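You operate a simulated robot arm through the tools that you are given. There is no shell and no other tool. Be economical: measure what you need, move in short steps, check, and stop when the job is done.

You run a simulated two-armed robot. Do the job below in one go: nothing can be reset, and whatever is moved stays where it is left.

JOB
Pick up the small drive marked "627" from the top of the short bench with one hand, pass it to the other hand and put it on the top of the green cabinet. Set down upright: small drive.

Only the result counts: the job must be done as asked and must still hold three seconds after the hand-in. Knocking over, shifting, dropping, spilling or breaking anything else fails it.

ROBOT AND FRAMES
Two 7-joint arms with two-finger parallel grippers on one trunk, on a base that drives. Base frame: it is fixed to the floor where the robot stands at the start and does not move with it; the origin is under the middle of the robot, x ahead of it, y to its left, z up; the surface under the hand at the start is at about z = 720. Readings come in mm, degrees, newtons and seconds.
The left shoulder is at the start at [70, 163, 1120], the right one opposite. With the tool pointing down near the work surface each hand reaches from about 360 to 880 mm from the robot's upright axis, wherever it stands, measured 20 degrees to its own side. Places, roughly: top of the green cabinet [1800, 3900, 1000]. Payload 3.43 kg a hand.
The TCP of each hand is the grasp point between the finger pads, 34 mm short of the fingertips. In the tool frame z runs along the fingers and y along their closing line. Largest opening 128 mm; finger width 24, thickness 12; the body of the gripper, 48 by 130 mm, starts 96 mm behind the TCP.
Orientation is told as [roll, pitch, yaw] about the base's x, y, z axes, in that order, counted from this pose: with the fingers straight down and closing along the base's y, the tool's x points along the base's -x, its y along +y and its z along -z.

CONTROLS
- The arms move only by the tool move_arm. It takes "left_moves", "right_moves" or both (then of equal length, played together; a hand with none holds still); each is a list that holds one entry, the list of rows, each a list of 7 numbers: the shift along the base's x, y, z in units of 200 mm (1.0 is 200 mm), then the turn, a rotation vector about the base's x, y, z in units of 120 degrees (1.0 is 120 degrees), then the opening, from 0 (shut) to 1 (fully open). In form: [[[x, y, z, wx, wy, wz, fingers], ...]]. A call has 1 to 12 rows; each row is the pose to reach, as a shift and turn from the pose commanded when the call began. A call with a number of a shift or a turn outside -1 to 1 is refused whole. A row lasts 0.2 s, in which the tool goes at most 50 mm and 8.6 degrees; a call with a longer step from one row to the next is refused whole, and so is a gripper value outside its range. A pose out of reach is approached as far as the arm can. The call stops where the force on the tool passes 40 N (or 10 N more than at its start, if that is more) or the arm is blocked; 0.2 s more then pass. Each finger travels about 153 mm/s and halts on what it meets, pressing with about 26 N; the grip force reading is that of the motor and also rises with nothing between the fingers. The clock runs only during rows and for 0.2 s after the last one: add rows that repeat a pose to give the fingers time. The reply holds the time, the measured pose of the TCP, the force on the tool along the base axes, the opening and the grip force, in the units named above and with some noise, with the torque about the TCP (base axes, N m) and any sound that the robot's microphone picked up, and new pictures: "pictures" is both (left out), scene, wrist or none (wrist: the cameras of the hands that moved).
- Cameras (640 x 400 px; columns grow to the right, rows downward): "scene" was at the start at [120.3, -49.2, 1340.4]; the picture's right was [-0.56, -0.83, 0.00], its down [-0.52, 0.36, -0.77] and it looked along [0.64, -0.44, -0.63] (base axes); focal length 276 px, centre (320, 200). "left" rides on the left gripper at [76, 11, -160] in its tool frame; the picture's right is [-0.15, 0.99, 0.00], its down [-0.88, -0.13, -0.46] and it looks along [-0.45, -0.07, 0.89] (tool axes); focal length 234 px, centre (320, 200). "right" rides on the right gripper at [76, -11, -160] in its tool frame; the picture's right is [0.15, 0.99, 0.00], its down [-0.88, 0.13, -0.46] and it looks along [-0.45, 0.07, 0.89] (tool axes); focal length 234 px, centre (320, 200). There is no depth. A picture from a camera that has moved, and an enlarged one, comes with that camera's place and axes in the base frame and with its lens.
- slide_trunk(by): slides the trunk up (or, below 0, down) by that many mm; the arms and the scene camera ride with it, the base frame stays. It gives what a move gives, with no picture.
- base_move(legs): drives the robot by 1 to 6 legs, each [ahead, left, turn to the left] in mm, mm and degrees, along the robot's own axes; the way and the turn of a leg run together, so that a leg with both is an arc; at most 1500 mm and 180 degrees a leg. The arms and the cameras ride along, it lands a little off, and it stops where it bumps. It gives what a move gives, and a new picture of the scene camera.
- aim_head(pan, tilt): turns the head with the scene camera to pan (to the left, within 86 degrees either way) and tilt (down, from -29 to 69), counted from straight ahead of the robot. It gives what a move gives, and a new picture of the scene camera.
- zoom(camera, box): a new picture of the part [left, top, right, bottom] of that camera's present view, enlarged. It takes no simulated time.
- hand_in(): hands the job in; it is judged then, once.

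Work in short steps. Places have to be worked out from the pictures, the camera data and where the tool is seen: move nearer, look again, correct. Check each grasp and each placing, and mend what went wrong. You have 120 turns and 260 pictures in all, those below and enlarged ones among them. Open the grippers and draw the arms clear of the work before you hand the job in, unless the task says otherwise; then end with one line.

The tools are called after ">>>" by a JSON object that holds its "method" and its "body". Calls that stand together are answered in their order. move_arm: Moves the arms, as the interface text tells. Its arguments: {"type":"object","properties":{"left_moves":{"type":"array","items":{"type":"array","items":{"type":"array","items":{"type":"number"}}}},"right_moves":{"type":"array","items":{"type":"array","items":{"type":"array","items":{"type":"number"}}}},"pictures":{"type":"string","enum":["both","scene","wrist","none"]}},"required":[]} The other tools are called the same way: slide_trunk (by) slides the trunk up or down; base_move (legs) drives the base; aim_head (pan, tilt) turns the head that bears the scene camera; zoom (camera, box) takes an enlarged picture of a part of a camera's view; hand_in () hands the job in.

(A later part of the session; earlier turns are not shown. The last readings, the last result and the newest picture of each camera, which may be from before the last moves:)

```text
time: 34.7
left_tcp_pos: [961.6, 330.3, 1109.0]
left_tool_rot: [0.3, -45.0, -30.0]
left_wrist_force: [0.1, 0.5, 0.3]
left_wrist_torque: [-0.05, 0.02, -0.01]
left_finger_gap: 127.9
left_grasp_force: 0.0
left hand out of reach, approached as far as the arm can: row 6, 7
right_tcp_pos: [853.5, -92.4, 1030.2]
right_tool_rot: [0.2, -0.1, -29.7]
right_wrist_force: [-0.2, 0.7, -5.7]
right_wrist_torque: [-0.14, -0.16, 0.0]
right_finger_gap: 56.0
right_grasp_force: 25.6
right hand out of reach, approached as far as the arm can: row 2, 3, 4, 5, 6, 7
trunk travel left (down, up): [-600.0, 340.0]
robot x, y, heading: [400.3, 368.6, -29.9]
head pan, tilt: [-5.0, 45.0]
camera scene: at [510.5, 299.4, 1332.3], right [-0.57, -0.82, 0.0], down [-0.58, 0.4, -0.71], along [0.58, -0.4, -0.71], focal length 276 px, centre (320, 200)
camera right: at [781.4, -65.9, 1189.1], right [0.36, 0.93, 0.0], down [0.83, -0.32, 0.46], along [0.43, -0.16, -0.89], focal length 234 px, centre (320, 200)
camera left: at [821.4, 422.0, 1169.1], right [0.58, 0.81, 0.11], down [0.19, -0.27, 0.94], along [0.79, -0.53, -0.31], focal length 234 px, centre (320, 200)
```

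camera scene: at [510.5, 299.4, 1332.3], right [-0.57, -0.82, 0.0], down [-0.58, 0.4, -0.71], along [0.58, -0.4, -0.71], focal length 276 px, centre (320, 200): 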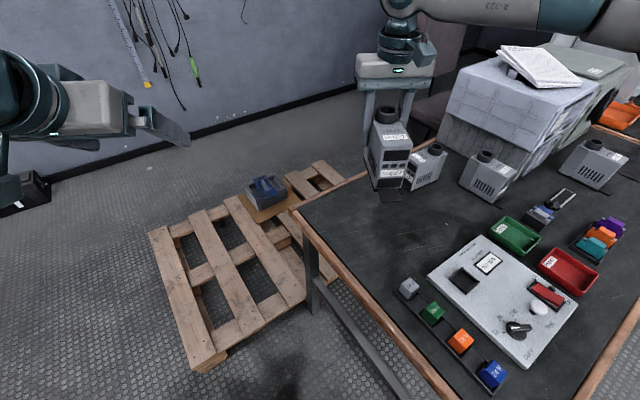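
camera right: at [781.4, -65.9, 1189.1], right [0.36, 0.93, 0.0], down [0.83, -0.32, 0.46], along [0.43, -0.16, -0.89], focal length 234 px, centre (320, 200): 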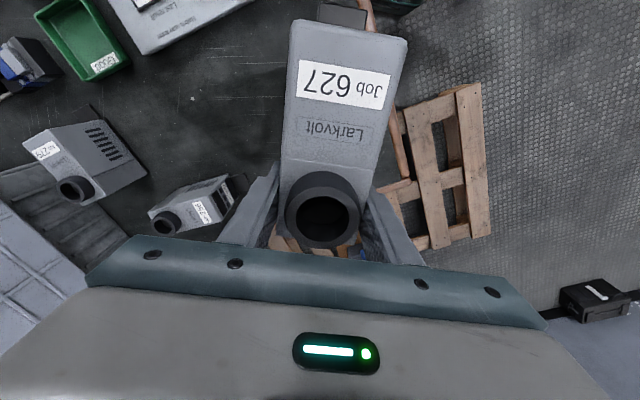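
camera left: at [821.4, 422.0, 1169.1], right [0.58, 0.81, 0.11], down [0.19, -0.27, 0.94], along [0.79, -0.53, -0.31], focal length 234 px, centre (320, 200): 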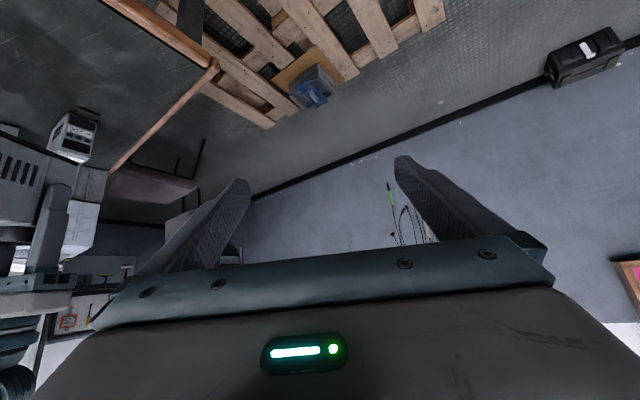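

Right is now at relative (623 ahead, -173). I test how far the tilted left hand can go across: 200 mm to the right.

>>> {"method": "move_arm", "body": {"left_moves": [[[-0.117, -0.163, 0, 0, 0, 0, 1], [-0.234, -0.326, 0, 0, 0, 0, 1], [-0.351, -0.489, 0, 0, 0, 0, 1], [-0.468, -0.652, 0, 0, 0, 0, 1], [-0.585, -0.815, 0, 0, 0, 0, 1]]]}}

```text
time: 35.9
left_tcp_pos: [843.7, 166.3, 1108.4]
left_tool_rot: [0.6, -45.0, -30.0]
left_wrist_force: [-0.5, 0.0, 0.2]
left_wrist_torque: [0.02, -0.01, 0.02]
left_finger_gap: 127.9
left_grasp_force: 0.2
right_tcp_pos: [852.7, -95.2, 1030.3]
right_tool_rot: [0.3, 0.0, -29.7]
right_wrist_force: [-0.5, 0.1, -7.0]
right_wrist_torque: [-0.09, -0.19, -0.01]
right_finger_gap: 55.8
right_grasp_force: 26.1
trunk travel left (down, up): [-600.0, 340.0]
robot x, y, heading: [401.4, 373.2, -29.7]
head pan, tilt: [-5.0, 45.0]
camera scene: at [509.8, 296.4, 1332.1], right [-0.57, -0.82, 0.0], down [-0.58, 0.4, -0.71], along [0.58, -0.4, -0.71], focal length 276 px, centre (320, 200)
camera left: at [703.1, 256.9, 1169.0], right [0.58, 0.81, 0.11], down [0.19, -0.27, 0.94], along [0.79, -0.53, -0.31], focal length 234 px, centre (320, 200)
```

scene: 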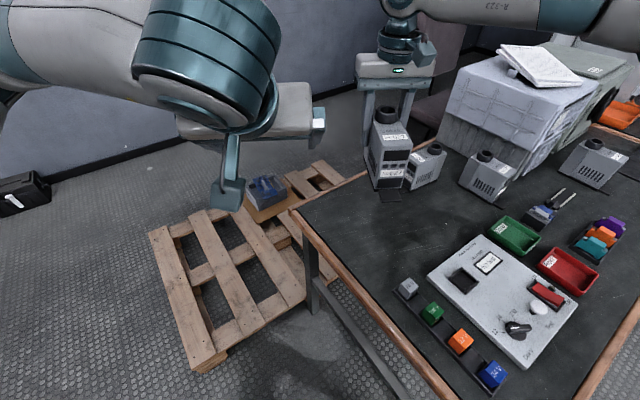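
left: 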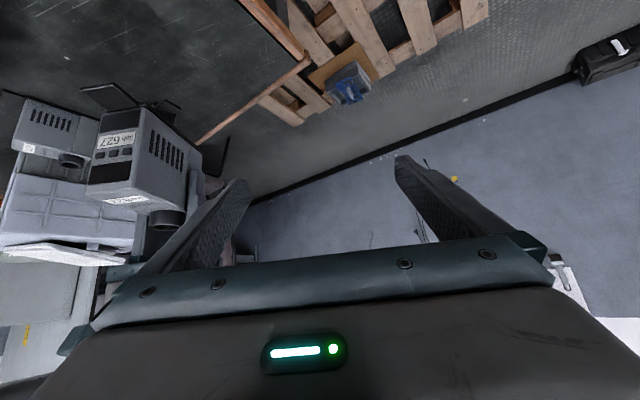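

Left moves freely (relative (487, 41)). Continue to the pre-grasp pose behind/above the drive's front end: relative (468, -179), z 1105.

>>> {"method": "move_arm", "body": {"left_moves": [[[-0.13, -0.18, 0, 0, 0, 0, 1], [-0.25, -0.36, 0, 0, 0, 0, 1], [-0.37, -0.54, 0, 0, 0, 0, 1], [-0.5, -0.72, 0, 0, 0, 0, 1], [-0.63, -0.908, -0.02, 0, 0, 0, 1], [-0.63, -0.908, -0.02, 0, 0, 0, 1]]]}}

```text
time: 37.3
left_tcp_pos: [717.2, -14.0, 1104.1]
left_tool_rot: [0.4, -45.0, -29.9]
left_wrist_force: [0.2, 0.3, 1.0]
left_wrist_torque: [-0.06, 0.07, 0.01]
left_finger_gap: 128.0
left_grasp_force: 0.0
right_tcp_pos: [853.4, -94.0, 1029.7]
right_tool_rot: [0.2, 0.0, -29.8]
right_wrist_force: [0.5, -0.2, -5.2]
right_wrist_torque: [-0.11, -0.17, 0.0]
right_finger_gap: 56.0
right_grasp_force: 26.1
trunk travel left (down, up): [-600.0, 340.0]
robot x, y, heading: [398.2, 368.4, -29.5]
head pan, tilt: [-5.0, 45.0]
camera scene: at [511.7, 299.0, 1332.1], right [-0.57, -0.82, 0.0], down [-0.58, 0.4, -0.71], along [0.58, -0.4, -0.71], focal length 276 px, centre (320, 200)
camera left: at [578.1, 76.7, 1164.5], right [0.58, 0.81, 0.11], down [0.19, -0.27, 0.94], along [0.79, -0.53, -0.31], focal length 234 px, centre (320, 200)
```

scene: 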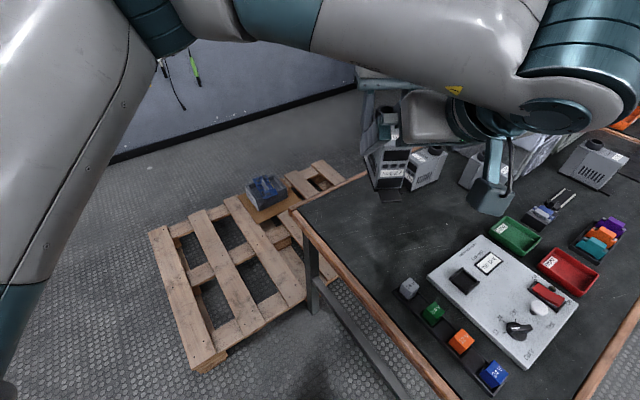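
left: 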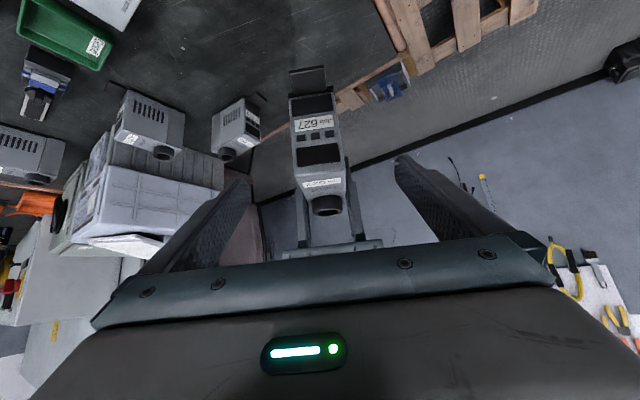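

The drive is centred between the left fingers (lateral error <2 mm). Advance along the finger axis.

>>> {"method": "move_arm", "body": {"left_moves": [[[0.08, -0.048, -0.09, 0, 0, 0, 1], [0.16, -0.095, -0.18, 0, 0, 0, 1], [0.24, -0.143, -0.27, 0, 0, 0, 1], [0.31, -0.185, -0.35, 0, 0, 0, 1], [0.378, -0.226, -0.42, 0, 0, 0, 1], [0.378, -0.226, -0.42, 0, 0, 0, 1]]]}}

```text
time: 38.7
left_tcp_pos: [793.5, -59.4, 1021.5]
left_tool_rot: [0.5, -45.0, -29.9]
left_wrist_force: [-0.5, 0.1, -0.3]
left_wrist_torque: [0.02, -0.02, 0.02]
left_finger_gap: 127.6
left_grasp_force: 0.2
right_tcp_pos: [852.1, -95.2, 1029.4]
right_tool_rot: [0.3, 0.0, -29.7]
right_wrist_force: [-0.1, 0.2, -5.0]
right_wrist_torque: [-0.11, -0.16, 0.01]
right_finger_gap: 55.9
right_grasp_force: 26.4
trunk travel left (down, up): [-600.0, 340.0]
robot x, y, heading: [399.9, 372.9, -29.9]
head pan, tilt: [-5.0, 45.0]
camera scene: at [510.4, 298.1, 1332.2], right [-0.57, -0.82, 0.0], down [-0.58, 0.4, -0.71], along [0.58, -0.4, -0.71], focal length 276 px, centre (320, 200)
camera left: at [654.0, 32.1, 1081.5], right [0.58, 0.81, 0.11], down [0.19, -0.27, 0.94], along [0.79, -0.53, -0.31], focal length 234 px, centre (320, 200)
```

scene: 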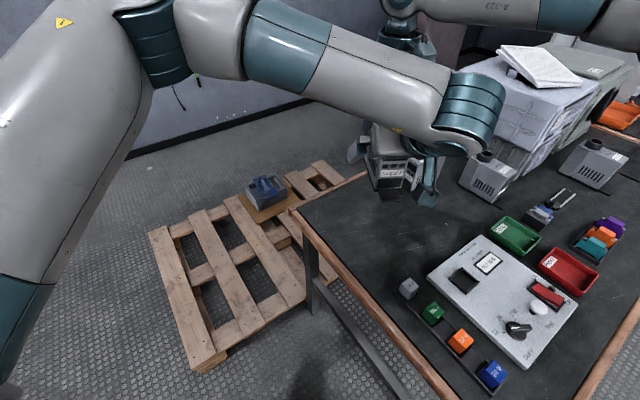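
left: 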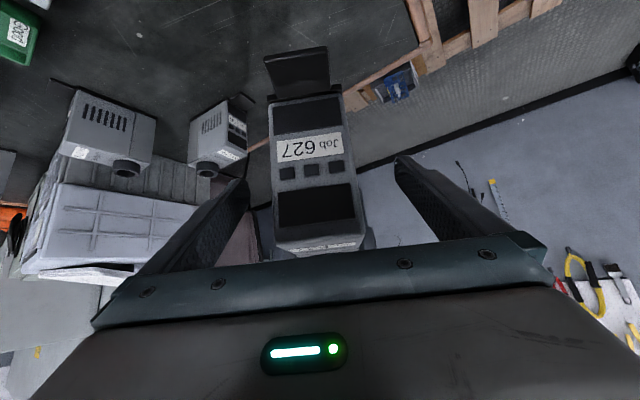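

Both hands are in position with no contact force. Close the left hand.

>>> {"method": "move_arm", "body": {"left_moves": [[[0, 0, 0, 0, 0, 0, 0.5], [0, 0, 0, 0, 0, 0, 0], [0, 0, 0, 0, 0, 0, 0], [0, 0, 0, 0, 0, 0, 0], [0, 0, 0, 0, 0, 0, 0]]], "pictures": "wrist"}}

```text
time: 39.9
left_tcp_pos: [793.2, -59.9, 1022.1]
left_tool_rot: [0.5, -45.0, -30.1]
left_wrist_force: [-2.2, -13.0, 0.5]
left_wrist_torque: [-0.02, 0.02, -0.2]
left_finger_gap: 55.9
left_grasp_force: 26.0
right_tcp_pos: [852.8, -93.6, 1029.3]
right_tool_rot: [0.2, 0.0, -29.7]
right_wrist_force: [3.6, 13.2, -3.4]
right_wrist_torque: [0.14, -0.09, -0.75]
right_finger_gap: 55.8
right_grasp_force: 25.8
trunk travel left (down, up): [-600.0, 340.0]
robot x, y, heading: [397.1, 369.9, -29.7]
head pan, tilt: [-5.0, 45.0]
camera left: at [653.7, 32.0, 1081.6], right [0.58, 0.81, 0.11], down [0.19, -0.27, 0.94], along [0.79, -0.53, -0.31], focal length 234 px, centre (320, 200)
```

left: 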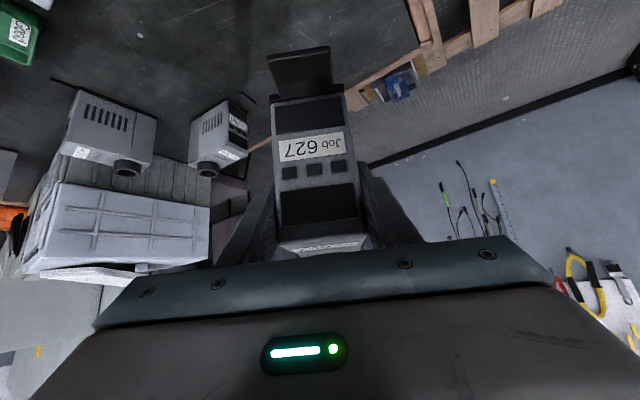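

Both grip, small side load only. Open the right hand.

>>> {"method": "move_arm", "body": {"right_moves": [[[0, 0, 0, 0, 0, 0, 0.5], [0, 0, 0, 0, 0, 0, 0.9], [0, 0, 0, 0, 0, 0, 1], [0, 0, 0, 0, 0, 0, 1]]], "left_moves": [[[0, 0, 0, 0, 0, 0, 0], [0, 0, 0, 0, 0, 0, 0], [0, 0, 0, 0, 0, 0, 0], [0, 0, 0, 0, 0, 0, 0]]]}}

```text
time: 40.9
left_tcp_pos: [794.3, -58.8, 1021.2]
left_tool_rot: [0.4, -45.0, -30.0]
left_wrist_force: [0.2, -0.2, 0.4]
left_wrist_torque: [0.11, 0.14, 0.06]
left_finger_gap: 55.8
left_grasp_force: 25.8
right_tcp_pos: [853.3, -94.0, 1029.6]
right_tool_rot: [0.2, 0.0, -29.7]
right_wrist_force: [0.4, -0.8, -0.1]
right_wrist_torque: [-0.01, -0.01, 0.03]
right_finger_gap: 128.0
right_grasp_force: 0.0
trunk travel left (down, up): [-600.0, 340.0]
robot x, y, heading: [401.4, 366.2, -29.7]
head pan, tilt: [-5.0, 45.0]
camera scene: at [510.7, 298.0, 1332.2], right [-0.57, -0.82, 0.0], down [-0.58, 0.4, -0.71], along [0.58, -0.4, -0.71], focal length 276 px, centre (320, 200)
camera right: at [781.5, -67.0, 1188.6], right [0.36, 0.93, 0.0], down [0.83, -0.33, 0.46], along [0.43, -0.16, -0.89], focal length 234 px, centre (320, 200)
camera left: at [654.0, 32.2, 1081.6], right [0.58, 0.81, 0.11], down [0.19, -0.27, 0.94], along [0.79, -0.53, -0.31], focal length 234 px, centre (320, 200)
```

scene: 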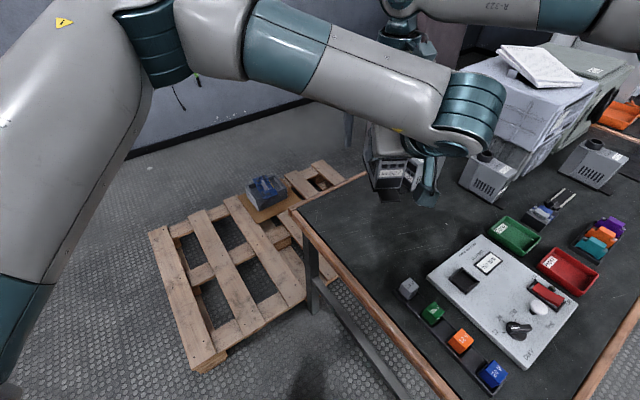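
right: 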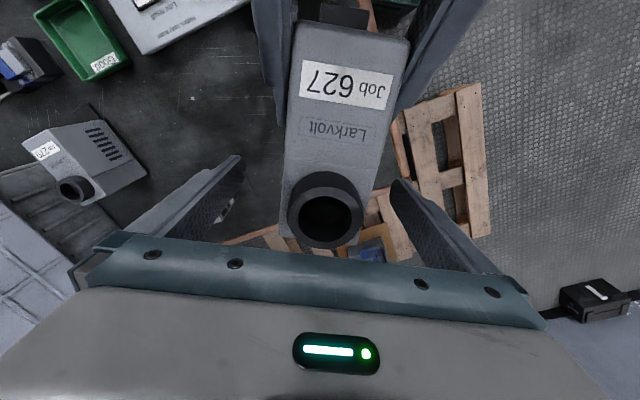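
left: 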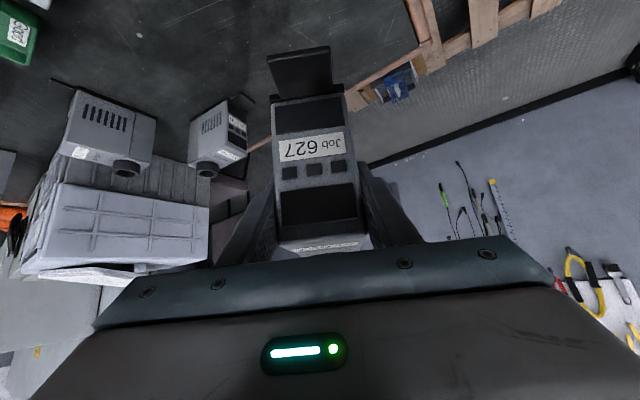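

The left holds it. Raise the right hand straight up and check the reading.

>>> {"method": "move_arm", "body": {"right_moves": [[[0, 0, 0.2, 0, 0, 0, 1], [0, 0, 0.4, 0, 0, 0, 1], [0, 0, 0.6, 0, 0, 0, 1], [0.05, -0.08, 0.75, 0, 0, 0, 1], [0.1, -0.2, 0.75, 0, 0, 0, 1]]], "pictures": "wrist"}}

```text
time: 42.1
left_tcp_pos: [793.4, -60.0, 1021.2]
left_tool_rot: [0.5, -45.1, -30.2]
left_wrist_force: [0.8, 0.3, 0.0]
left_wrist_torque: [0.08, 0.18, -0.03]
left_finger_gap: 56.0
left_grasp_force: 26.1
right_tcp_pos: [844.3, -127.1, 1142.9]
right_tool_rot: [0.3, 0.1, -30.0]
right_wrist_force: [0.7, -0.4, -0.1]
right_wrist_torque: [0.05, 0.01, 0.02]
right_finger_gap: 128.2
right_grasp_force: 0.0
right hand out of reach, approached as far as the arm can: row 1, 2, 3, 4, 5
trunk travel left (down, up): [-600.0, 340.0]
robot x, y, heading: [402.3, 368.5, -29.9]
head pan, tilt: [-5.0, 45.0]
camera right: at [772.6, -99.4, 1301.6], right [0.37, 0.93, 0.0], down [0.83, -0.33, 0.46], along [0.42, -0.16, -0.89], focal length 234 px, centre (320, 200)
```

right: 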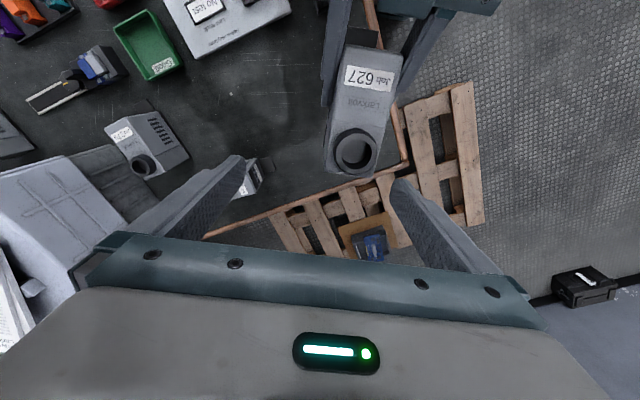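

Handover succeeded. Tuck the right arm away to its side.

>>> {"method": "move_arm", "body": {"right_moves": [[[-0.09, -0.16, 0, 0, 0, 0, 1], [-0.18, -0.32, 0, 0, 0, 0, 1], [-0.28, -0.48, 0, 0, 0, 0, 1], [-0.37, -0.65, 0, 0, 0, 0, 1], [-0.55, -0.55, 0, 0, 0, 0, 1], [-0.74, -0.44, 0, 0, 0, 0, 1], [-0.94, -0.33, 0, 0, 0, 0, 0.5], [-0.94, -0.33, 0, 0, 0, 0, 0.5]]], "pictures": "none"}}

>>> {"method": "aim_head", "body": {"pan": 80, "tilt": 20}}

```text
time: 43.9
left_tcp_pos: [794.9, -58.2, 1021.1]
left_tool_rot: [0.4, -44.9, -30.0]
left_wrist_force: [-0.1, 0.2, 0.4]
left_wrist_torque: [0.09, 0.18, 0.0]
left_finger_gap: 56.1
left_grasp_force: 26.1
right_tcp_pos: [657.9, -193.2, 1145.1]
right_tool_rot: [0.1, 0.1, -29.7]
right_wrist_force: [1.3, -0.1, 0.3]
right_wrist_torque: [0.03, 0.04, -0.02]
right_finger_gap: 64.0
right_grasp_force: 0.0
trunk travel left (down, up): [-600.0, 340.0]
robot x, y, heading: [399.7, 370.6, -29.5]
head pan, tilt: [-5.0, 45.0]
```

```text
time: 45.5
left_tcp_pos: [793.9, -58.9, 1021.2]
left_tool_rot: [0.4, -45.1, -30.0]
left_wrist_force: [-0.7, -0.3, 0.1]
left_wrist_torque: [0.08, 0.17, 0.04]
left_finger_gap: 56.0
left_grasp_force: 26.1
right_tcp_pos: [658.9, -193.9, 1143.7]
right_tool_rot: [0.1, 0.1, -29.7]
right_wrist_force: [1.0, 0.3, -0.1]
right_wrist_torque: [0.01, 0.01, -0.01]
right_finger_gap: 63.7
right_grasp_force: 0.2
trunk travel left (down, up): [-600.0, 340.0]
robot x, y, heading: [398.6, 367.8, -29.9]
head pan, tilt: [80.0, 20.0]
camera scene: at [503.5, 415.8, 1370.9], right [0.77, -0.64, 0.0], down [-0.22, -0.26, -0.94], along [0.6, 0.72, -0.34], focal length 276 px, centre (320, 200)
```

scene: 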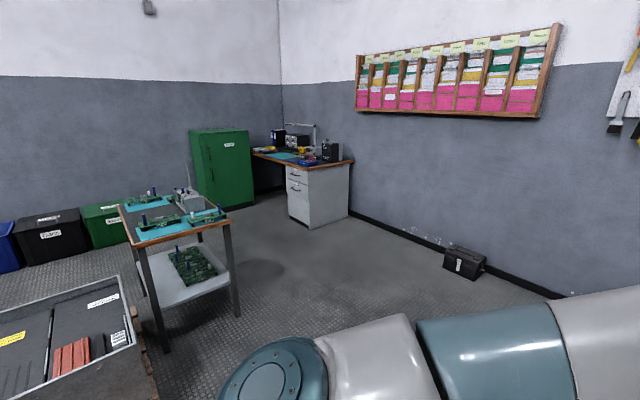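

The green cabinet is visible beyond. I need the way out: look down to the left for the gap between the two pallets.

>>> {"method": "aim_head", "body": {"pan": 60, "tilt": 55}}

>>> {"method": "aim_head", "body": {"pan": 86, "tilt": 50}}

```text
time: 46.5
left_tcp_pos: [794.3, -58.6, 1022.0]
left_tool_rot: [0.4, -45.0, -30.0]
left_wrist_force: [0.4, 0.3, 0.1]
left_wrist_torque: [0.08, 0.16, 0.01]
left_finger_gap: 56.0
left_grasp_force: 25.9
right_tcp_pos: [658.3, -193.5, 1145.0]
right_tool_rot: [0.1, 0.1, -29.6]
right_wrist_force: [-0.1, 0.3, -0.1]
right_wrist_torque: [-0.02, 0.04, 0.01]
right_finger_gap: 64.1
right_grasp_force: 0.1
trunk travel left (down, up): [-600.0, 340.0]
robot x, y, heading: [400.2, 370.0, -29.6]
head pan, tilt: [60.0, 55.0]
camera scene: at [506.1, 380.7, 1318.9], right [0.5, -0.86, 0.0], down [-0.71, -0.41, -0.57], along [0.5, 0.29, -0.82], focal length 276 px, centre (320, 200)
```

scene: 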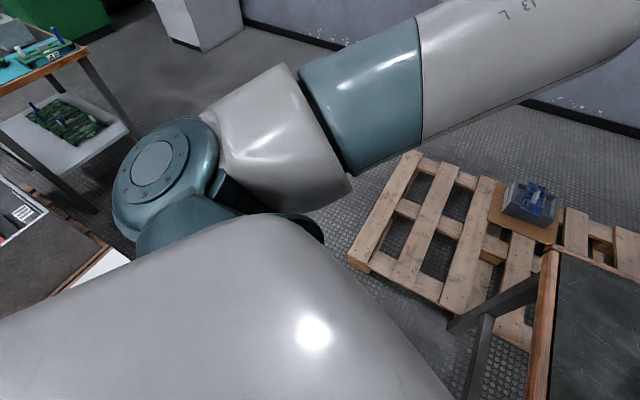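

```text
time: 47.4
left_tcp_pos: [795.7, -60.2, 1021.2]
left_tool_rot: [0.5, -45.0, -30.0]
left_wrist_force: [0.2, 0.5, -0.2]
left_wrist_torque: [0.1, 0.18, 0.0]
left_finger_gap: 55.9
left_grasp_force: 26.1
right_tcp_pos: [657.4, -192.7, 1145.8]
right_tool_rot: [0.2, 0.1, -29.7]
right_wrist_force: [0.5, -0.1, -0.4]
right_wrist_torque: [0.01, 0.03, 0.01]
right_finger_gap: 64.2
right_grasp_force: 0.0
trunk travel left (down, up): [-600.0, 340.0]
robot x, y, heading: [401.5, 370.3, -29.6]
head pan, tilt: [85.9, 50.0]
camera scene: at [486.7, 408.3, 1325.3], right [0.83, -0.56, 0.0], down [-0.43, -0.64, -0.64], along [0.36, 0.53, -0.77], focal length 276 px, centre (320, 200)
```

scene: 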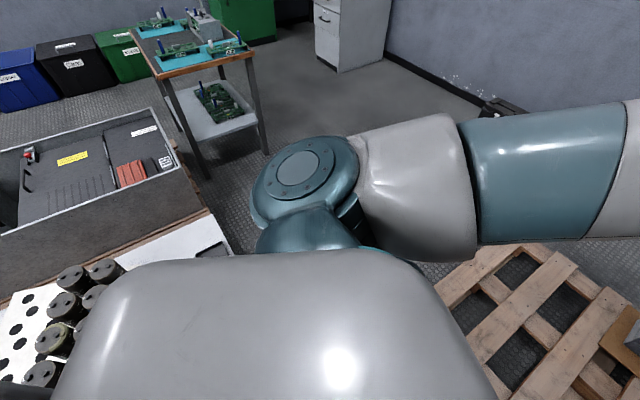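

The gap between crates and pallet (~545 mm) is too narrow. I turn back to heading 0, back out of the corridor, and look to the left there.

>>> {"method": "base_move", "body": {"legs": [[0, 0, 30], [-450, 0, 0]]}}

>>> {"method": "aim_head", "body": {"pan": 86, "tilt": 30}}

```text
time: 51.6
left_tcp_pos: [513.5, 196.5, 1021.3]
left_tool_rot: [0.4, -45.0, 0.4]
left_wrist_force: [-0.9, -0.5, -0.7]
left_wrist_torque: [0.0, 0.23, 0.01]
left_finger_gap: 55.5
left_grasp_force: 26.3
right_tcp_pos: [466.0, 10.4, 1144.3]
right_tool_rot: [0.1, 0.1, 0.7]
right_wrist_force: [-0.2, 0.0, -0.1]
right_wrist_torque: [0.01, 0.0, -0.01]
right_finger_gap: 64.2
right_grasp_force: 0.0
trunk travel left (down, up): [-600.0, 340.0]
robot x, y, heading: [-43.9, 363.0, 0.6]
head pan, tilt: [85.9, 50.0]
camera scene: at [11.9, 442.8, 1325.3], right [1.0, -0.06, 0.0], down [-0.05, -0.76, -0.64], along [0.04, 0.64, -0.77], focal length 276 px, centre (320, 200)
```

scene: 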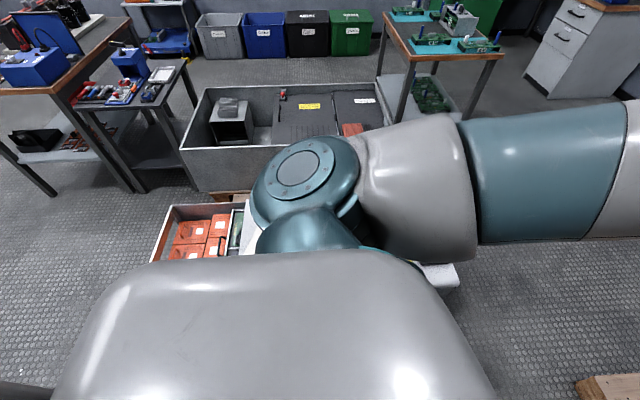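

```text
time: 52.4
left_tcp_pos: [512.5, 195.6, 1020.6]
left_tool_rot: [0.6, -45.0, 0.4]
left_wrist_force: [-0.3, 0.1, -0.6]
left_wrist_torque: [0.0, 0.18, 0.01]
left_finger_gap: 55.8
left_grasp_force: 26.4
right_tcp_pos: [465.5, 10.4, 1145.1]
right_tool_rot: [0.1, 0.0, 0.6]
right_wrist_force: [1.4, 0.2, 0.6]
right_wrist_torque: [0.0, 0.03, 0.04]
right_finger_gap: 64.2
right_grasp_force: 0.1
trunk travel left (down, up): [-600.0, 340.0]
robot x, y, heading: [-40.0, 364.9, 0.4]
head pan, tilt: [85.9, 30.0]
camera scene: at [13.0, 456.2, 1354.8], right [1.0, -0.06, 0.0], down [-0.03, -0.5, -0.87], along [0.05, 0.86, -0.5], focal length 276 px, centre (320, 200)
```

scene: 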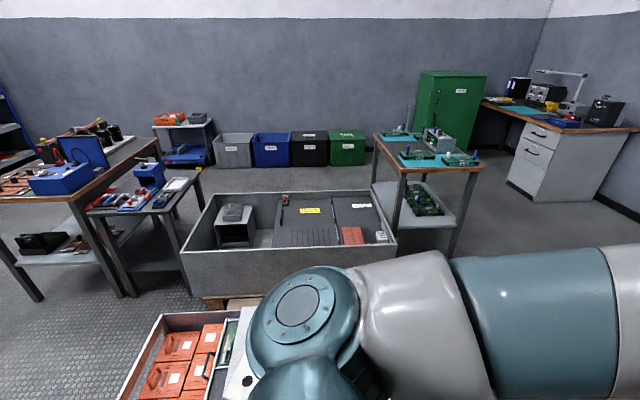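

Crates block x -550…505. I turn left to survey the other ways round.

>>> {"method": "base_move", "body": {"legs": [[0, 0, 90]]}}

>>> {"method": "aim_head", "body": {"pan": 0, "tilt": 25}}

>>> {"method": "aim_head", "body": {"pan": 60, "tilt": 30}}

```text
time: 56.6
left_tcp_pos: [124.9, 923.9, 1020.1]
left_tool_rot: [0.4, -45.0, 90.7]
left_wrist_force: [0.5, -0.6, 0.0]
left_wrist_torque: [-0.2, -0.02, 0.01]
left_finger_gap: 56.0
left_grasp_force: 26.2
right_tcp_pos: [310.8, 877.8, 1143.9]
right_tool_rot: [0.1, 0.1, 91.0]
right_wrist_force: [0.2, -1.0, 0.3]
right_wrist_torque: [0.01, 0.01, -0.03]
right_finger_gap: 64.0
right_grasp_force: 0.1
trunk travel left (down, up): [-600.0, 340.0]
robot x, y, heading: [-43.7, 368.5, 91.1]
head pan, tilt: [85.9, 30.0]
camera scene: at [-134.3, 421.5, 1354.9], right [0.05, 1.0, 0.0], down [0.5, -0.03, -0.87], along [-0.86, 0.05, -0.5], focal length 276 px, centre (320, 200)
```

scene: 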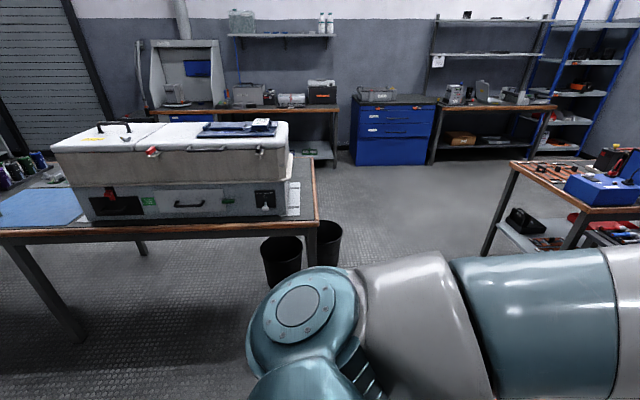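

```text
time: 58.2
left_tcp_pos: [125.6, 924.8, 1020.8]
left_tool_rot: [0.4, -45.1, 90.7]
left_wrist_force: [-0.6, -0.4, 0.3]
left_wrist_torque: [-0.21, 0.01, 0.0]
left_finger_gap: 55.8
left_grasp_force: 26.0
right_tcp_pos: [311.0, 876.2, 1143.8]
right_tool_rot: [0.1, 0.2, 91.1]
right_wrist_force: [0.2, 0.2, 0.0]
right_wrist_torque: [0.02, 0.01, 0.01]
right_finger_gap: 64.0
right_grasp_force: 0.1
trunk travel left (down, up): [-600.0, 340.0]
robot x, y, heading: [-43.5, 364.7, 91.0]
head pan, tilt: [0.0, 25.0]
camera scene: at [-45.6, 508.7, 1362.8], right [1.0, 0.02, 0.0], down [0.01, -0.42, -0.91], along [-0.02, 0.91, -0.42], focal length 276 px, centre (320, 200)
```

scene: 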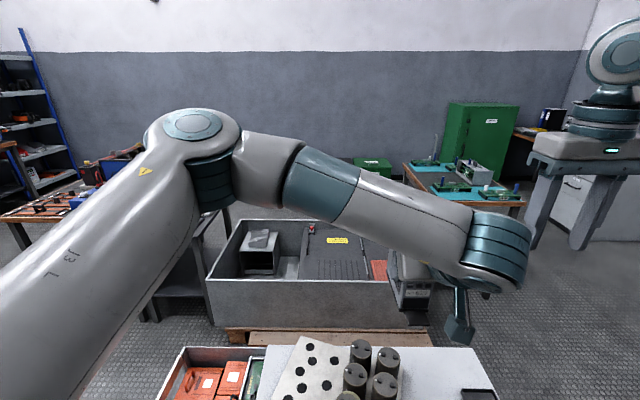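

```text
time: 59.5
left_tcp_pos: [125.4, 923.6, 1021.7]
left_tool_rot: [0.6, -45.0, 90.7]
left_wrist_force: [0.0, -0.1, 0.7]
left_wrist_torque: [-0.21, 0.0, 0.0]
left_finger_gap: 55.8
left_grasp_force: 25.7
right_tcp_pos: [310.6, 875.1, 1143.6]
right_tool_rot: [0.1, 0.1, 91.0]
right_wrist_force: [1.0, -0.4, 0.0]
right_wrist_torque: [0.0, 0.02, 0.02]
right_finger_gap: 64.1
right_grasp_force: 0.0
trunk travel left (down, up): [-600.0, 340.0]
robot x, y, heading: [-45.1, 365.2, 91.0]
head pan, tilt: [60.0, 30.0]
camera scene: at [-123.0, 460.6, 1354.9], right [0.49, 0.87, 0.0], down [0.44, -0.24, -0.87], along [-0.76, 0.42, -0.5], focal length 276 px, centre (320, 200)
```

scene: 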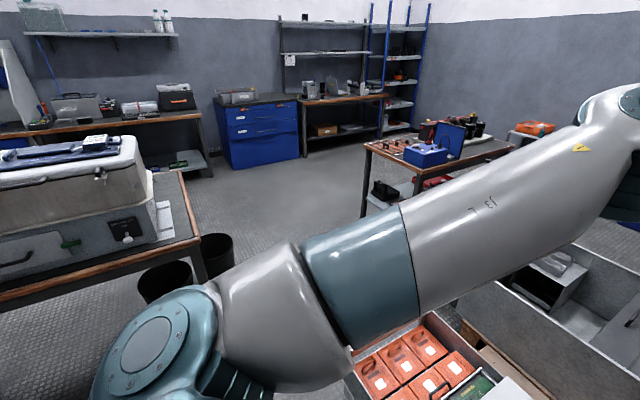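

No gap straight ahead; the open route is west round the tables. I raise the trunk 300 mm so arms and drive pass above everything, turn toward (-1050, 700) and look.

>>> {"method": "slide_trunk", "body": {"by": 300}}

>>> {"method": "base_move", "body": {"legs": [[0, 0, 70]]}}

>>> {"method": "aim_head", "body": {"pan": -25, "tilt": 38}}

```text
time: 62.5
left_tcp_pos: [125.6, 924.8, 1321.7]
left_tool_rot: [0.5, -45.1, 90.7]
left_wrist_force: [0.1, 0.4, -6.0]
left_wrist_torque: [-0.16, 0.01, 0.04]
left_finger_gap: 56.2
left_grasp_force: 25.8
right_tcp_pos: [311.3, 877.2, 1444.0]
right_tool_rot: [0.1, 0.1, 90.9]
right_wrist_force: [0.1, 0.5, 0.7]
right_wrist_torque: [0.02, 0.02, -0.02]
right_finger_gap: 64.1
right_grasp_force: 0.2
trunk travel left (down, up): [-900.0, 40.0]
robot x, y, heading: [-43.7, 366.6, 91.2]
head pan, tilt: [60.0, 30.0]
```

```text
time: 66.0
left_tcp_pos: [-511.7, 712.5, 1321.2]
left_tool_rot: [0.4, -45.0, 161.0]
left_wrist_force: [0.1, -0.1, -5.0]
left_wrist_torque: [-0.06, -0.18, -0.01]
left_finger_gap: 56.0
left_grasp_force: 26.1
right_tcp_pos: [-404.7, 871.8, 1444.5]
right_tool_rot: [0.1, 0.1, 161.3]
right_wrist_force: [0.1, 0.0, -0.5]
right_wrist_torque: [-0.02, -0.06, -0.03]
right_finger_gap: 64.0
right_grasp_force: 0.0
trunk travel left (down, up): [-900.0, 40.0]
robot x, y, heading: [-42.8, 362.7, 161.4]
head pan, tilt: [60.0, 30.0]
camera scene: at [-159.2, 323.2, 1654.9], right [-0.66, 0.75, 0.0], down [0.38, 0.33, -0.87], along [-0.65, -0.57, -0.5], focal length 276 px, centre (320, 200)
```

scene: 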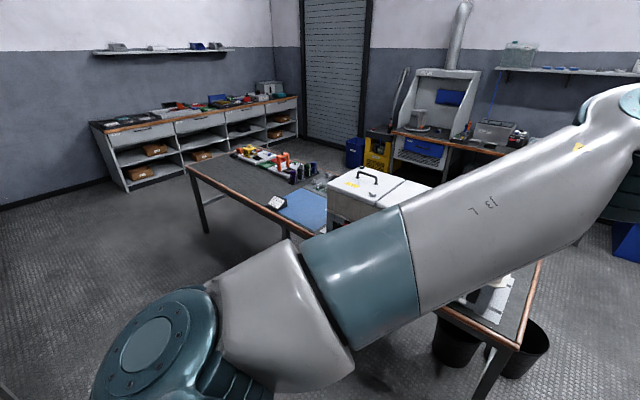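

```text
time: 67.6
left_tcp_pos: [-512.3, 712.4, 1320.3]
left_tool_rot: [0.4, -45.0, 161.1]
left_wrist_force: [0.1, 0.4, -6.0]
left_wrist_torque: [-0.08, -0.2, 0.0]
left_finger_gap: 55.7
left_grasp_force: 26.2
right_tcp_pos: [-404.9, 872.0, 1444.8]
right_tool_rot: [0.1, 0.2, 161.4]
right_wrist_force: [0.7, 0.4, 0.0]
right_wrist_torque: [0.0, -0.01, -0.03]
right_finger_gap: 64.0
right_grasp_force: 0.0
trunk travel left (down, up): [-900.0, 40.0]
robot x, y, heading: [-41.3, 364.9, 161.4]
head pan, tilt: [-25.0, 38.0]
camera scene: at [-154.3, 441.9, 1642.4], right [0.69, 0.72, 0.0], down [0.45, -0.42, -0.79], along [-0.57, 0.54, -0.62], focal length 276 px, centre (320, 200)
```

scene: 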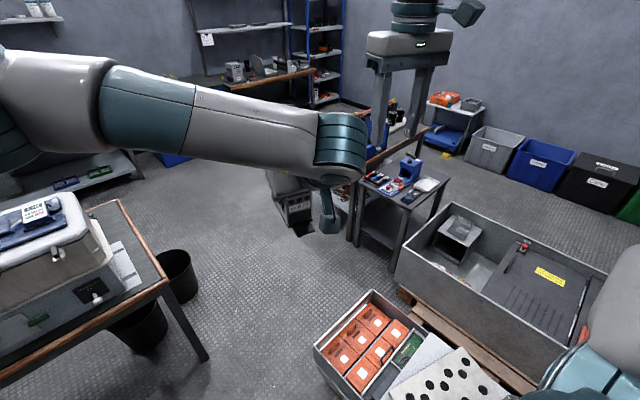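

Gaps are tight everywhere; measure my own base by looking straight down.

>>> {"method": "aim_head", "body": {"pan": -60, "tilt": 69}}

>>> {"method": "aim_head", "body": {"pan": 20, "tilt": 69}}

```text
time: 68.6
left_tcp_pos: [-511.0, 712.6, 1321.8]
left_tool_rot: [0.5, -45.0, 161.1]
left_wrist_force: [-0.5, -1.1, -5.7]
left_wrist_torque: [-0.05, -0.23, 0.0]
left_finger_gap: 55.9
left_grasp_force: 26.0
right_tcp_pos: [-404.4, 870.9, 1445.2]
right_tool_rot: [0.1, 0.0, 161.4]
right_wrist_force: [-0.4, 0.0, 0.2]
right_wrist_torque: [0.0, 0.0, -0.03]
right_finger_gap: 64.1
right_grasp_force: 0.0
trunk travel left (down, up): [-900.0, 40.0]
robot x, y, heading: [-38.8, 365.9, 161.4]
head pan, tilt: [-60.0, 68.8]
camera scene: at [-102.8, 437.3, 1603.4], right [0.98, 0.2, 0.0], down [0.18, -0.91, -0.36], along [-0.07, 0.36, -0.93], focal length 276 px, centre (320, 200)
```

scene: 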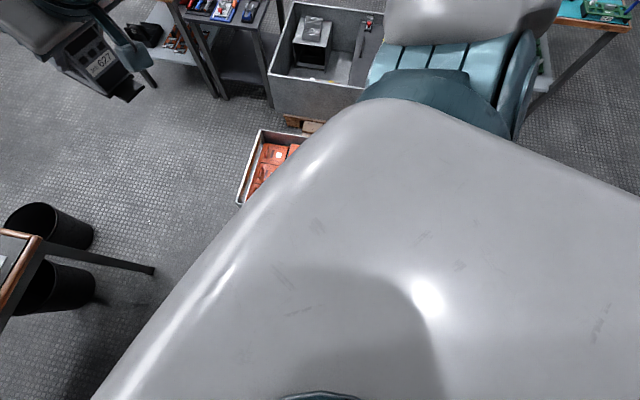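

```text
time: 70.1
left_tcp_pos: [-511.8, 712.3, 1321.3]
left_tool_rot: [0.5, -44.8, 161.0]
left_wrist_force: [-0.3, 0.5, -6.5]
left_wrist_torque: [-0.08, -0.19, -0.01]
left_finger_gap: 55.6
left_grasp_force: 25.9
right_tcp_pos: [-405.7, 871.3, 1444.1]
right_tool_rot: [0.1, 0.1, 161.5]
right_wrist_force: [0.1, 0.0, 0.0]
right_wrist_torque: [0.01, 0.01, 0.01]
right_finger_gap: 63.9
right_grasp_force: 0.1
trunk travel left (down, up): [-900.0, 40.0]
robot x, y, heading: [-44.4, 364.7, 161.4]
head pan, tilt: [20.0, 68.8]
camera scene: at [-147.6, 381.2, 1603.4], right [-0.02, 1.0, 0.0], down [0.93, 0.02, -0.36], along [-0.36, -0.01, -0.93], focal length 276 px, centre (320, 200)
```

scene: 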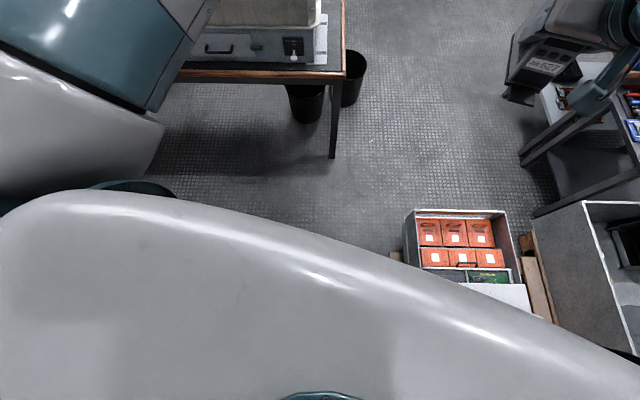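

My base radius is ~290; a gap of ~650 mm lies between table leg (-1067, 436) and crate corner (-540, 760). First move to (-650, 365).

>>> {"method": "base_move", "body": {"legs": [[574, 193, 0]]}}

>>> {"method": "aim_head", "body": {"pan": -40, "tilt": 60}}

```text
time: 73.6
left_tcp_pos: [-1121.5, 728.1, 1322.3]
left_tool_rot: [0.7, -45.0, 160.5]
left_wrist_force: [0.3, -0.6, -5.6]
left_wrist_torque: [-0.08, -0.18, 0.0]
left_finger_gap: 55.9
left_grasp_force: 25.6
right_tcp_pos: [-1012.9, 887.5, 1445.0]
right_tool_rot: [0.0, 0.0, 160.9]
right_wrist_force: [0.0, 0.8, 0.5]
right_wrist_torque: [-0.01, 0.01, 0.01]
right_finger_gap: 64.0
right_grasp_force: 0.1
trunk travel left (down, up): [-900.0, 40.0]
robot x, y, heading: [-654.3, 376.7, 160.9]
head pan, tilt: [20.0, 68.8]
camera scene: at [-759.7, 394.7, 1603.5], right [-0.02, 1.0, 0.0], down [0.93, 0.01, -0.36], along [-0.36, -0.01, -0.93], focal length 276 px, centre (320, 200)
```

scene: 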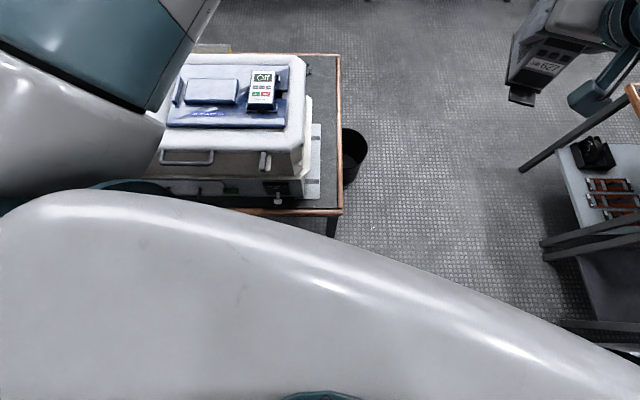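

```text
time: 74.9
left_tcp_pos: [-1122.6, 729.8, 1321.6]
left_tool_rot: [0.5, -44.8, 160.7]
left_wrist_force: [0.4, -0.9, -5.5]
left_wrist_torque: [-0.04, -0.19, 0.01]
left_finger_gap: 55.9
left_grasp_force: 25.7
right_tcp_pos: [-1015.5, 886.5, 1444.8]
right_tool_rot: [0.1, 0.1, 160.9]
right_wrist_force: [0.4, -0.2, -0.6]
right_wrist_torque: [0.0, -0.01, -0.01]
right_finger_gap: 64.1
right_grasp_force: 0.1
trunk travel left (down, up): [-900.0, 40.0]
robot x, y, heading: [-654.7, 382.5, 161.0]
head pan, tilt: [-40.0, 60.0]
camera scene: at [-739.6, 452.8, 1612.7], right [0.86, 0.51, 0.0], down [0.45, -0.74, -0.5], along [-0.26, 0.43, -0.87], focal length 276 px, centre (320, 200)
```

scene: 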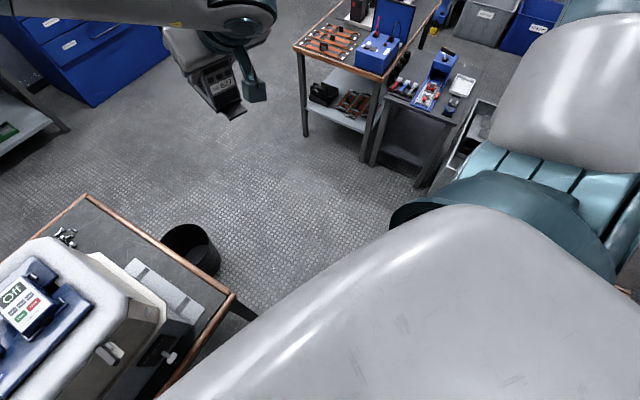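

Table corner confirmed (-1055, 469). I turn to face +y to measure the crate corner directly before squeezing through.

>>> {"method": "base_move", "body": {"legs": [[0, 0, -70]]}}

>>> {"method": "aim_head", "body": {"pan": 0, "tilt": 65}}

```text
time: 78.3
left_tcp_pos: [-481.4, 935.4, 1321.7]
left_tool_rot: [0.4, -45.0, 89.9]
left_wrist_force: [0.2, -0.1, -5.3]
left_wrist_torque: [-0.18, 0.01, 0.01]
left_finger_gap: 56.2
left_grasp_force: 25.9
right_tcp_pos: [-296.1, 885.8, 1444.2]
right_tool_rot: [0.1, 0.0, 90.2]
right_wrist_force: [0.1, -0.6, 0.9]
right_wrist_torque: [0.0, 0.01, 0.0]
right_finger_gap: 64.0
right_grasp_force: 0.0
trunk travel left (down, up): [-900.0, 40.0]
robot x, y, heading: [-656.9, 383.1, 90.1]
head pan, tilt: [-40.0, 60.0]
camera scene: at [-615.1, 481.1, 1612.7], right [0.77, -0.64, 0.0], down [-0.55, -0.67, -0.5], along [0.32, 0.38, -0.87], focal length 276 px, centre (320, 200)
```

scene: 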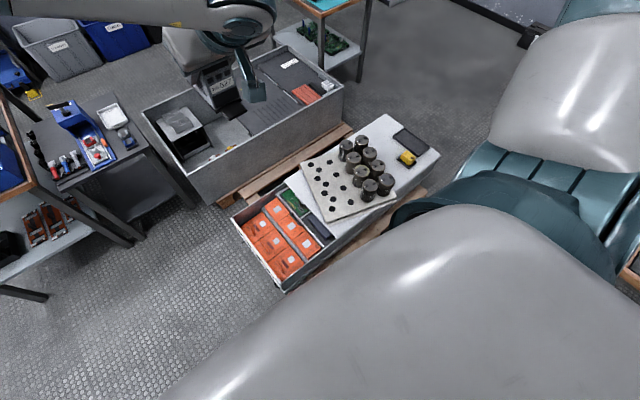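

```text
time: 79.4
left_tcp_pos: [-482.3, 934.7, 1321.3]
left_tool_rot: [0.5, -45.0, 89.9]
left_wrist_force: [0.6, 0.3, -6.1]
left_wrist_torque: [-0.22, -0.02, 0.01]
left_finger_gap: 55.7
left_grasp_force: 26.2
right_tcp_pos: [-296.2, 885.6, 1443.6]
right_tool_rot: [0.1, 0.1, 90.2]
right_wrist_force: [0.3, -1.3, 0.0]
right_wrist_torque: [-0.03, -0.01, 0.01]
right_finger_gap: 63.9
right_grasp_force: 0.1
trunk travel left (down, up): [-900.0, 40.0]
robot x, y, heading: [-658.3, 382.6, 90.2]
head pan, tilt: [0.0, 65.0]
camera scene: at [-657.4, 490.4, 1607.2], right [1.0, 0.0, 0.0], down [0.0, -0.91, -0.42], along [0.0, 0.42, -0.91], focal length 276 px, centre (320, 200)
```

scene: 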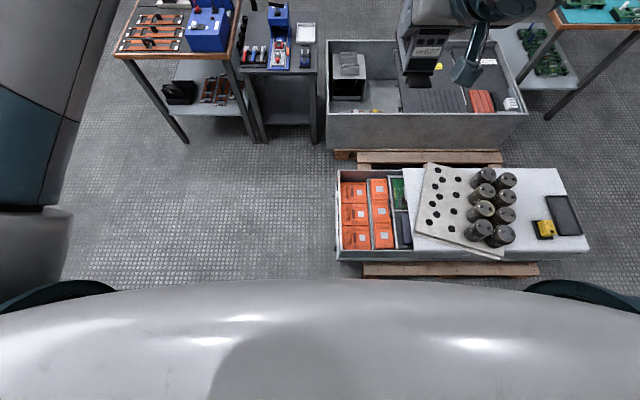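

The squeeze leaves only ~25 mm either side. Before risking it, I look at the route round the south end of table A.

>>> {"method": "base_move", "body": {"legs": [[200, -250, 0], [-200, 250, 150]]}}

```text
time: 80.9
left_tcp_pos: [-377.5, 1028.6, 1318.4]
left_tool_rot: [0.4, -44.6, 90.6]
left_wrist_force: [0.3, 0.9, -6.6]
left_wrist_torque: [-0.2, -0.02, -0.05]
left_finger_gap: 55.7
left_grasp_force: 26.1
right_tcp_pos: [-193.6, 981.3, 1444.5]
right_tool_rot: [0.1, 0.1, 90.9]
right_wrist_force: [0.2, 0.3, 0.1]
right_wrist_torque: [-0.06, -0.03, 0.04]
right_finger_gap: 64.1
right_grasp_force: 0.0
trunk travel left (down, up): [-900.0, 40.0]
robot x, y, heading: [-550.0, 469.2, 90.7]
head pan, tilt: [0.0, 65.0]
stopped in leg 1: the robot was blocked; the commanded pose is now the measured one
camera scene: at [-549.7, 584.1, 1606.9], right [1.0, 0.02, 0.0], down [0.01, -0.91, -0.42], along [-0.01, 0.42, -0.91], focal length 276 px, centre (320, 200)
```

scene: 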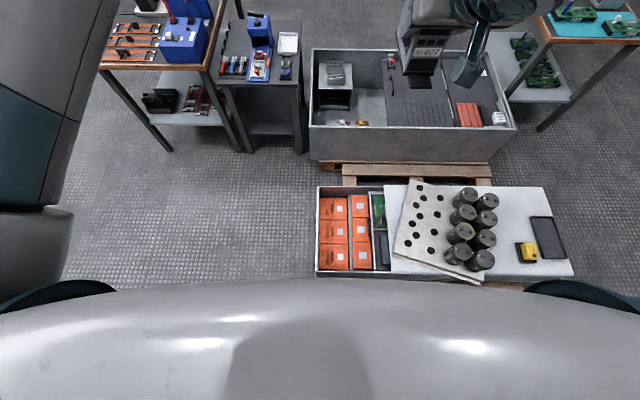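

That was a careless leg: I touched the crate's pallet, gently — features measured before/after agree, so nothing moved. Back off to (-660, 370) and turn to look south-west.

>>> {"method": "base_move", "body": {"legs": [[-110, 100, 0], [0, 0, 150]]}}

>>> {"method": "aim_head", "body": {"pan": 0, "tilt": 35}}

```text
time: 88.5
left_tcp_pos: [-1054.2, -51.2, 1320.9]
left_tool_rot: [0.4, -44.9, -117.4]
left_wrist_force: [0.0, 0.1, -5.9]
left_wrist_torque: [0.17, -0.11, -0.01]
left_finger_gap: 56.0
left_grasp_force: 25.7
right_tcp_pos: [-1194.2, 76.6, 1446.6]
right_tool_rot: [0.1, -0.1, -117.0]
right_wrist_force: [-0.1, -0.5, 0.2]
right_wrist_torque: [0.04, 0.03, 0.01]
right_finger_gap: 64.2
right_grasp_force: 0.0
trunk travel left (down, up): [-900.0, 40.0]
robot x, y, heading: [-644.0, 364.4, -117.0]
head pan, tilt: [0.0, 65.0]
camera scene: at [-695.0, 261.0, 1607.2], right [-0.89, 0.46, 0.0], down [0.41, 0.81, -0.42], along [-0.19, -0.38, -0.91], focal length 276 px, centre (320, 200)
```

scene: 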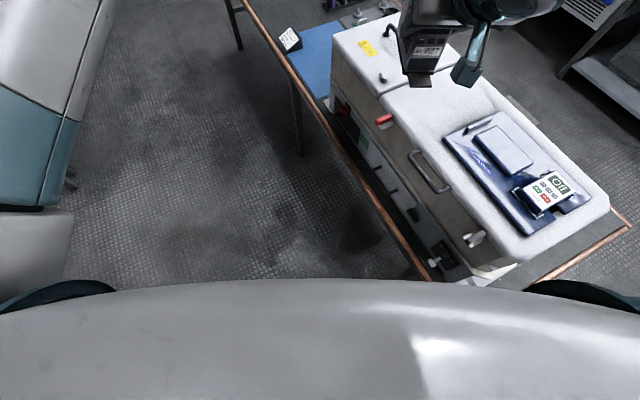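

```text
time: 89.4
left_tcp_pos: [-1054.1, -52.8, 1320.5]
left_tool_rot: [0.5, -44.8, -117.4]
left_wrist_force: [0.4, 0.4, -6.3]
left_wrist_torque: [0.22, -0.08, 0.02]
left_finger_gap: 55.9
left_grasp_force: 26.1
right_tcp_pos: [-1195.6, 76.6, 1446.0]
right_tool_rot: [0.2, -0.1, -117.0]
right_wrist_force: [-0.9, -0.3, 1.0]
right_wrist_torque: [0.03, 0.0, 0.0]
right_finger_gap: 64.1
right_grasp_force: 0.1
trunk travel left (down, up): [-900.0, 40.0]
robot x, y, heading: [-642.3, 363.6, -117.1]
head pan, tilt: [0.0, 35.0]
camera scene: at [-707.3, 236.3, 1646.9], right [-0.89, 0.46, 0.0], down [0.26, 0.51, -0.82], along [-0.37, -0.73, -0.57], focal length 276 px, centre (320, 200)
```

scene: 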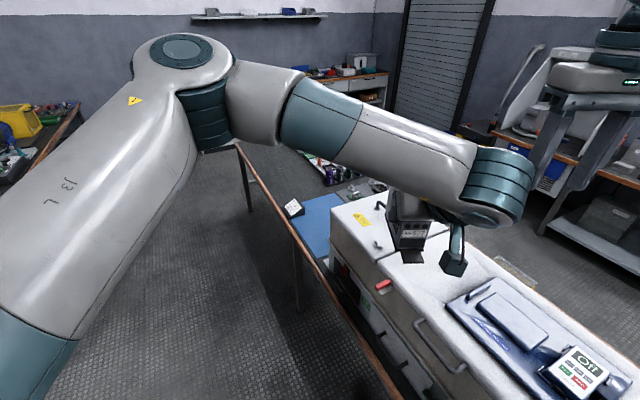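

South route is wide open (table end y≈-2050, shelf y≈-3550, west lane x -1760…-3500). I drive down the aisle at x≈-480.

>>> {"method": "base_move", "body": {"legs": [[0, 0, 27], [1500, 150, 0], [1350, 0, 0]]}}

>>> {"method": "aim_head", "body": {"pan": -30, "tilt": 35}}

```text
refused: leg 2 is longer than a leg can be; nothing moved
```

```text
time: 90.4
left_tcp_pos: [-1054.3, -52.0, 1321.4]
left_tool_rot: [0.4, -44.9, -117.5]
left_wrist_force: [1.4, -0.1, -5.7]
left_wrist_torque: [0.21, -0.1, 0.0]
left_finger_gap: 56.1
left_grasp_force: 26.2
right_tcp_pos: [-1194.5, 76.2, 1445.8]
right_tool_rot: [0.0, -0.1, -117.0]
right_wrist_force: [0.1, -0.3, 0.1]
right_wrist_torque: [0.0, 0.05, 0.02]
right_finger_gap: 64.1
right_grasp_force: 0.1
trunk travel left (down, up): [-900.0, 40.0]
robot x, y, heading: [-644.7, 362.7, -117.3]
head pan, tilt: [-30.0, 35.0]
camera scene: at [-741.1, 266.8, 1647.0], right [-0.54, 0.84, 0.0], down [0.48, 0.31, -0.82], along [-0.69, -0.45, -0.57], focal length 276 px, centre (320, 200)
```

scene: 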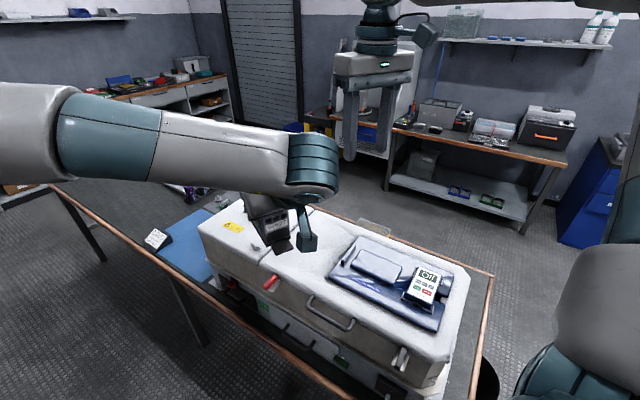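

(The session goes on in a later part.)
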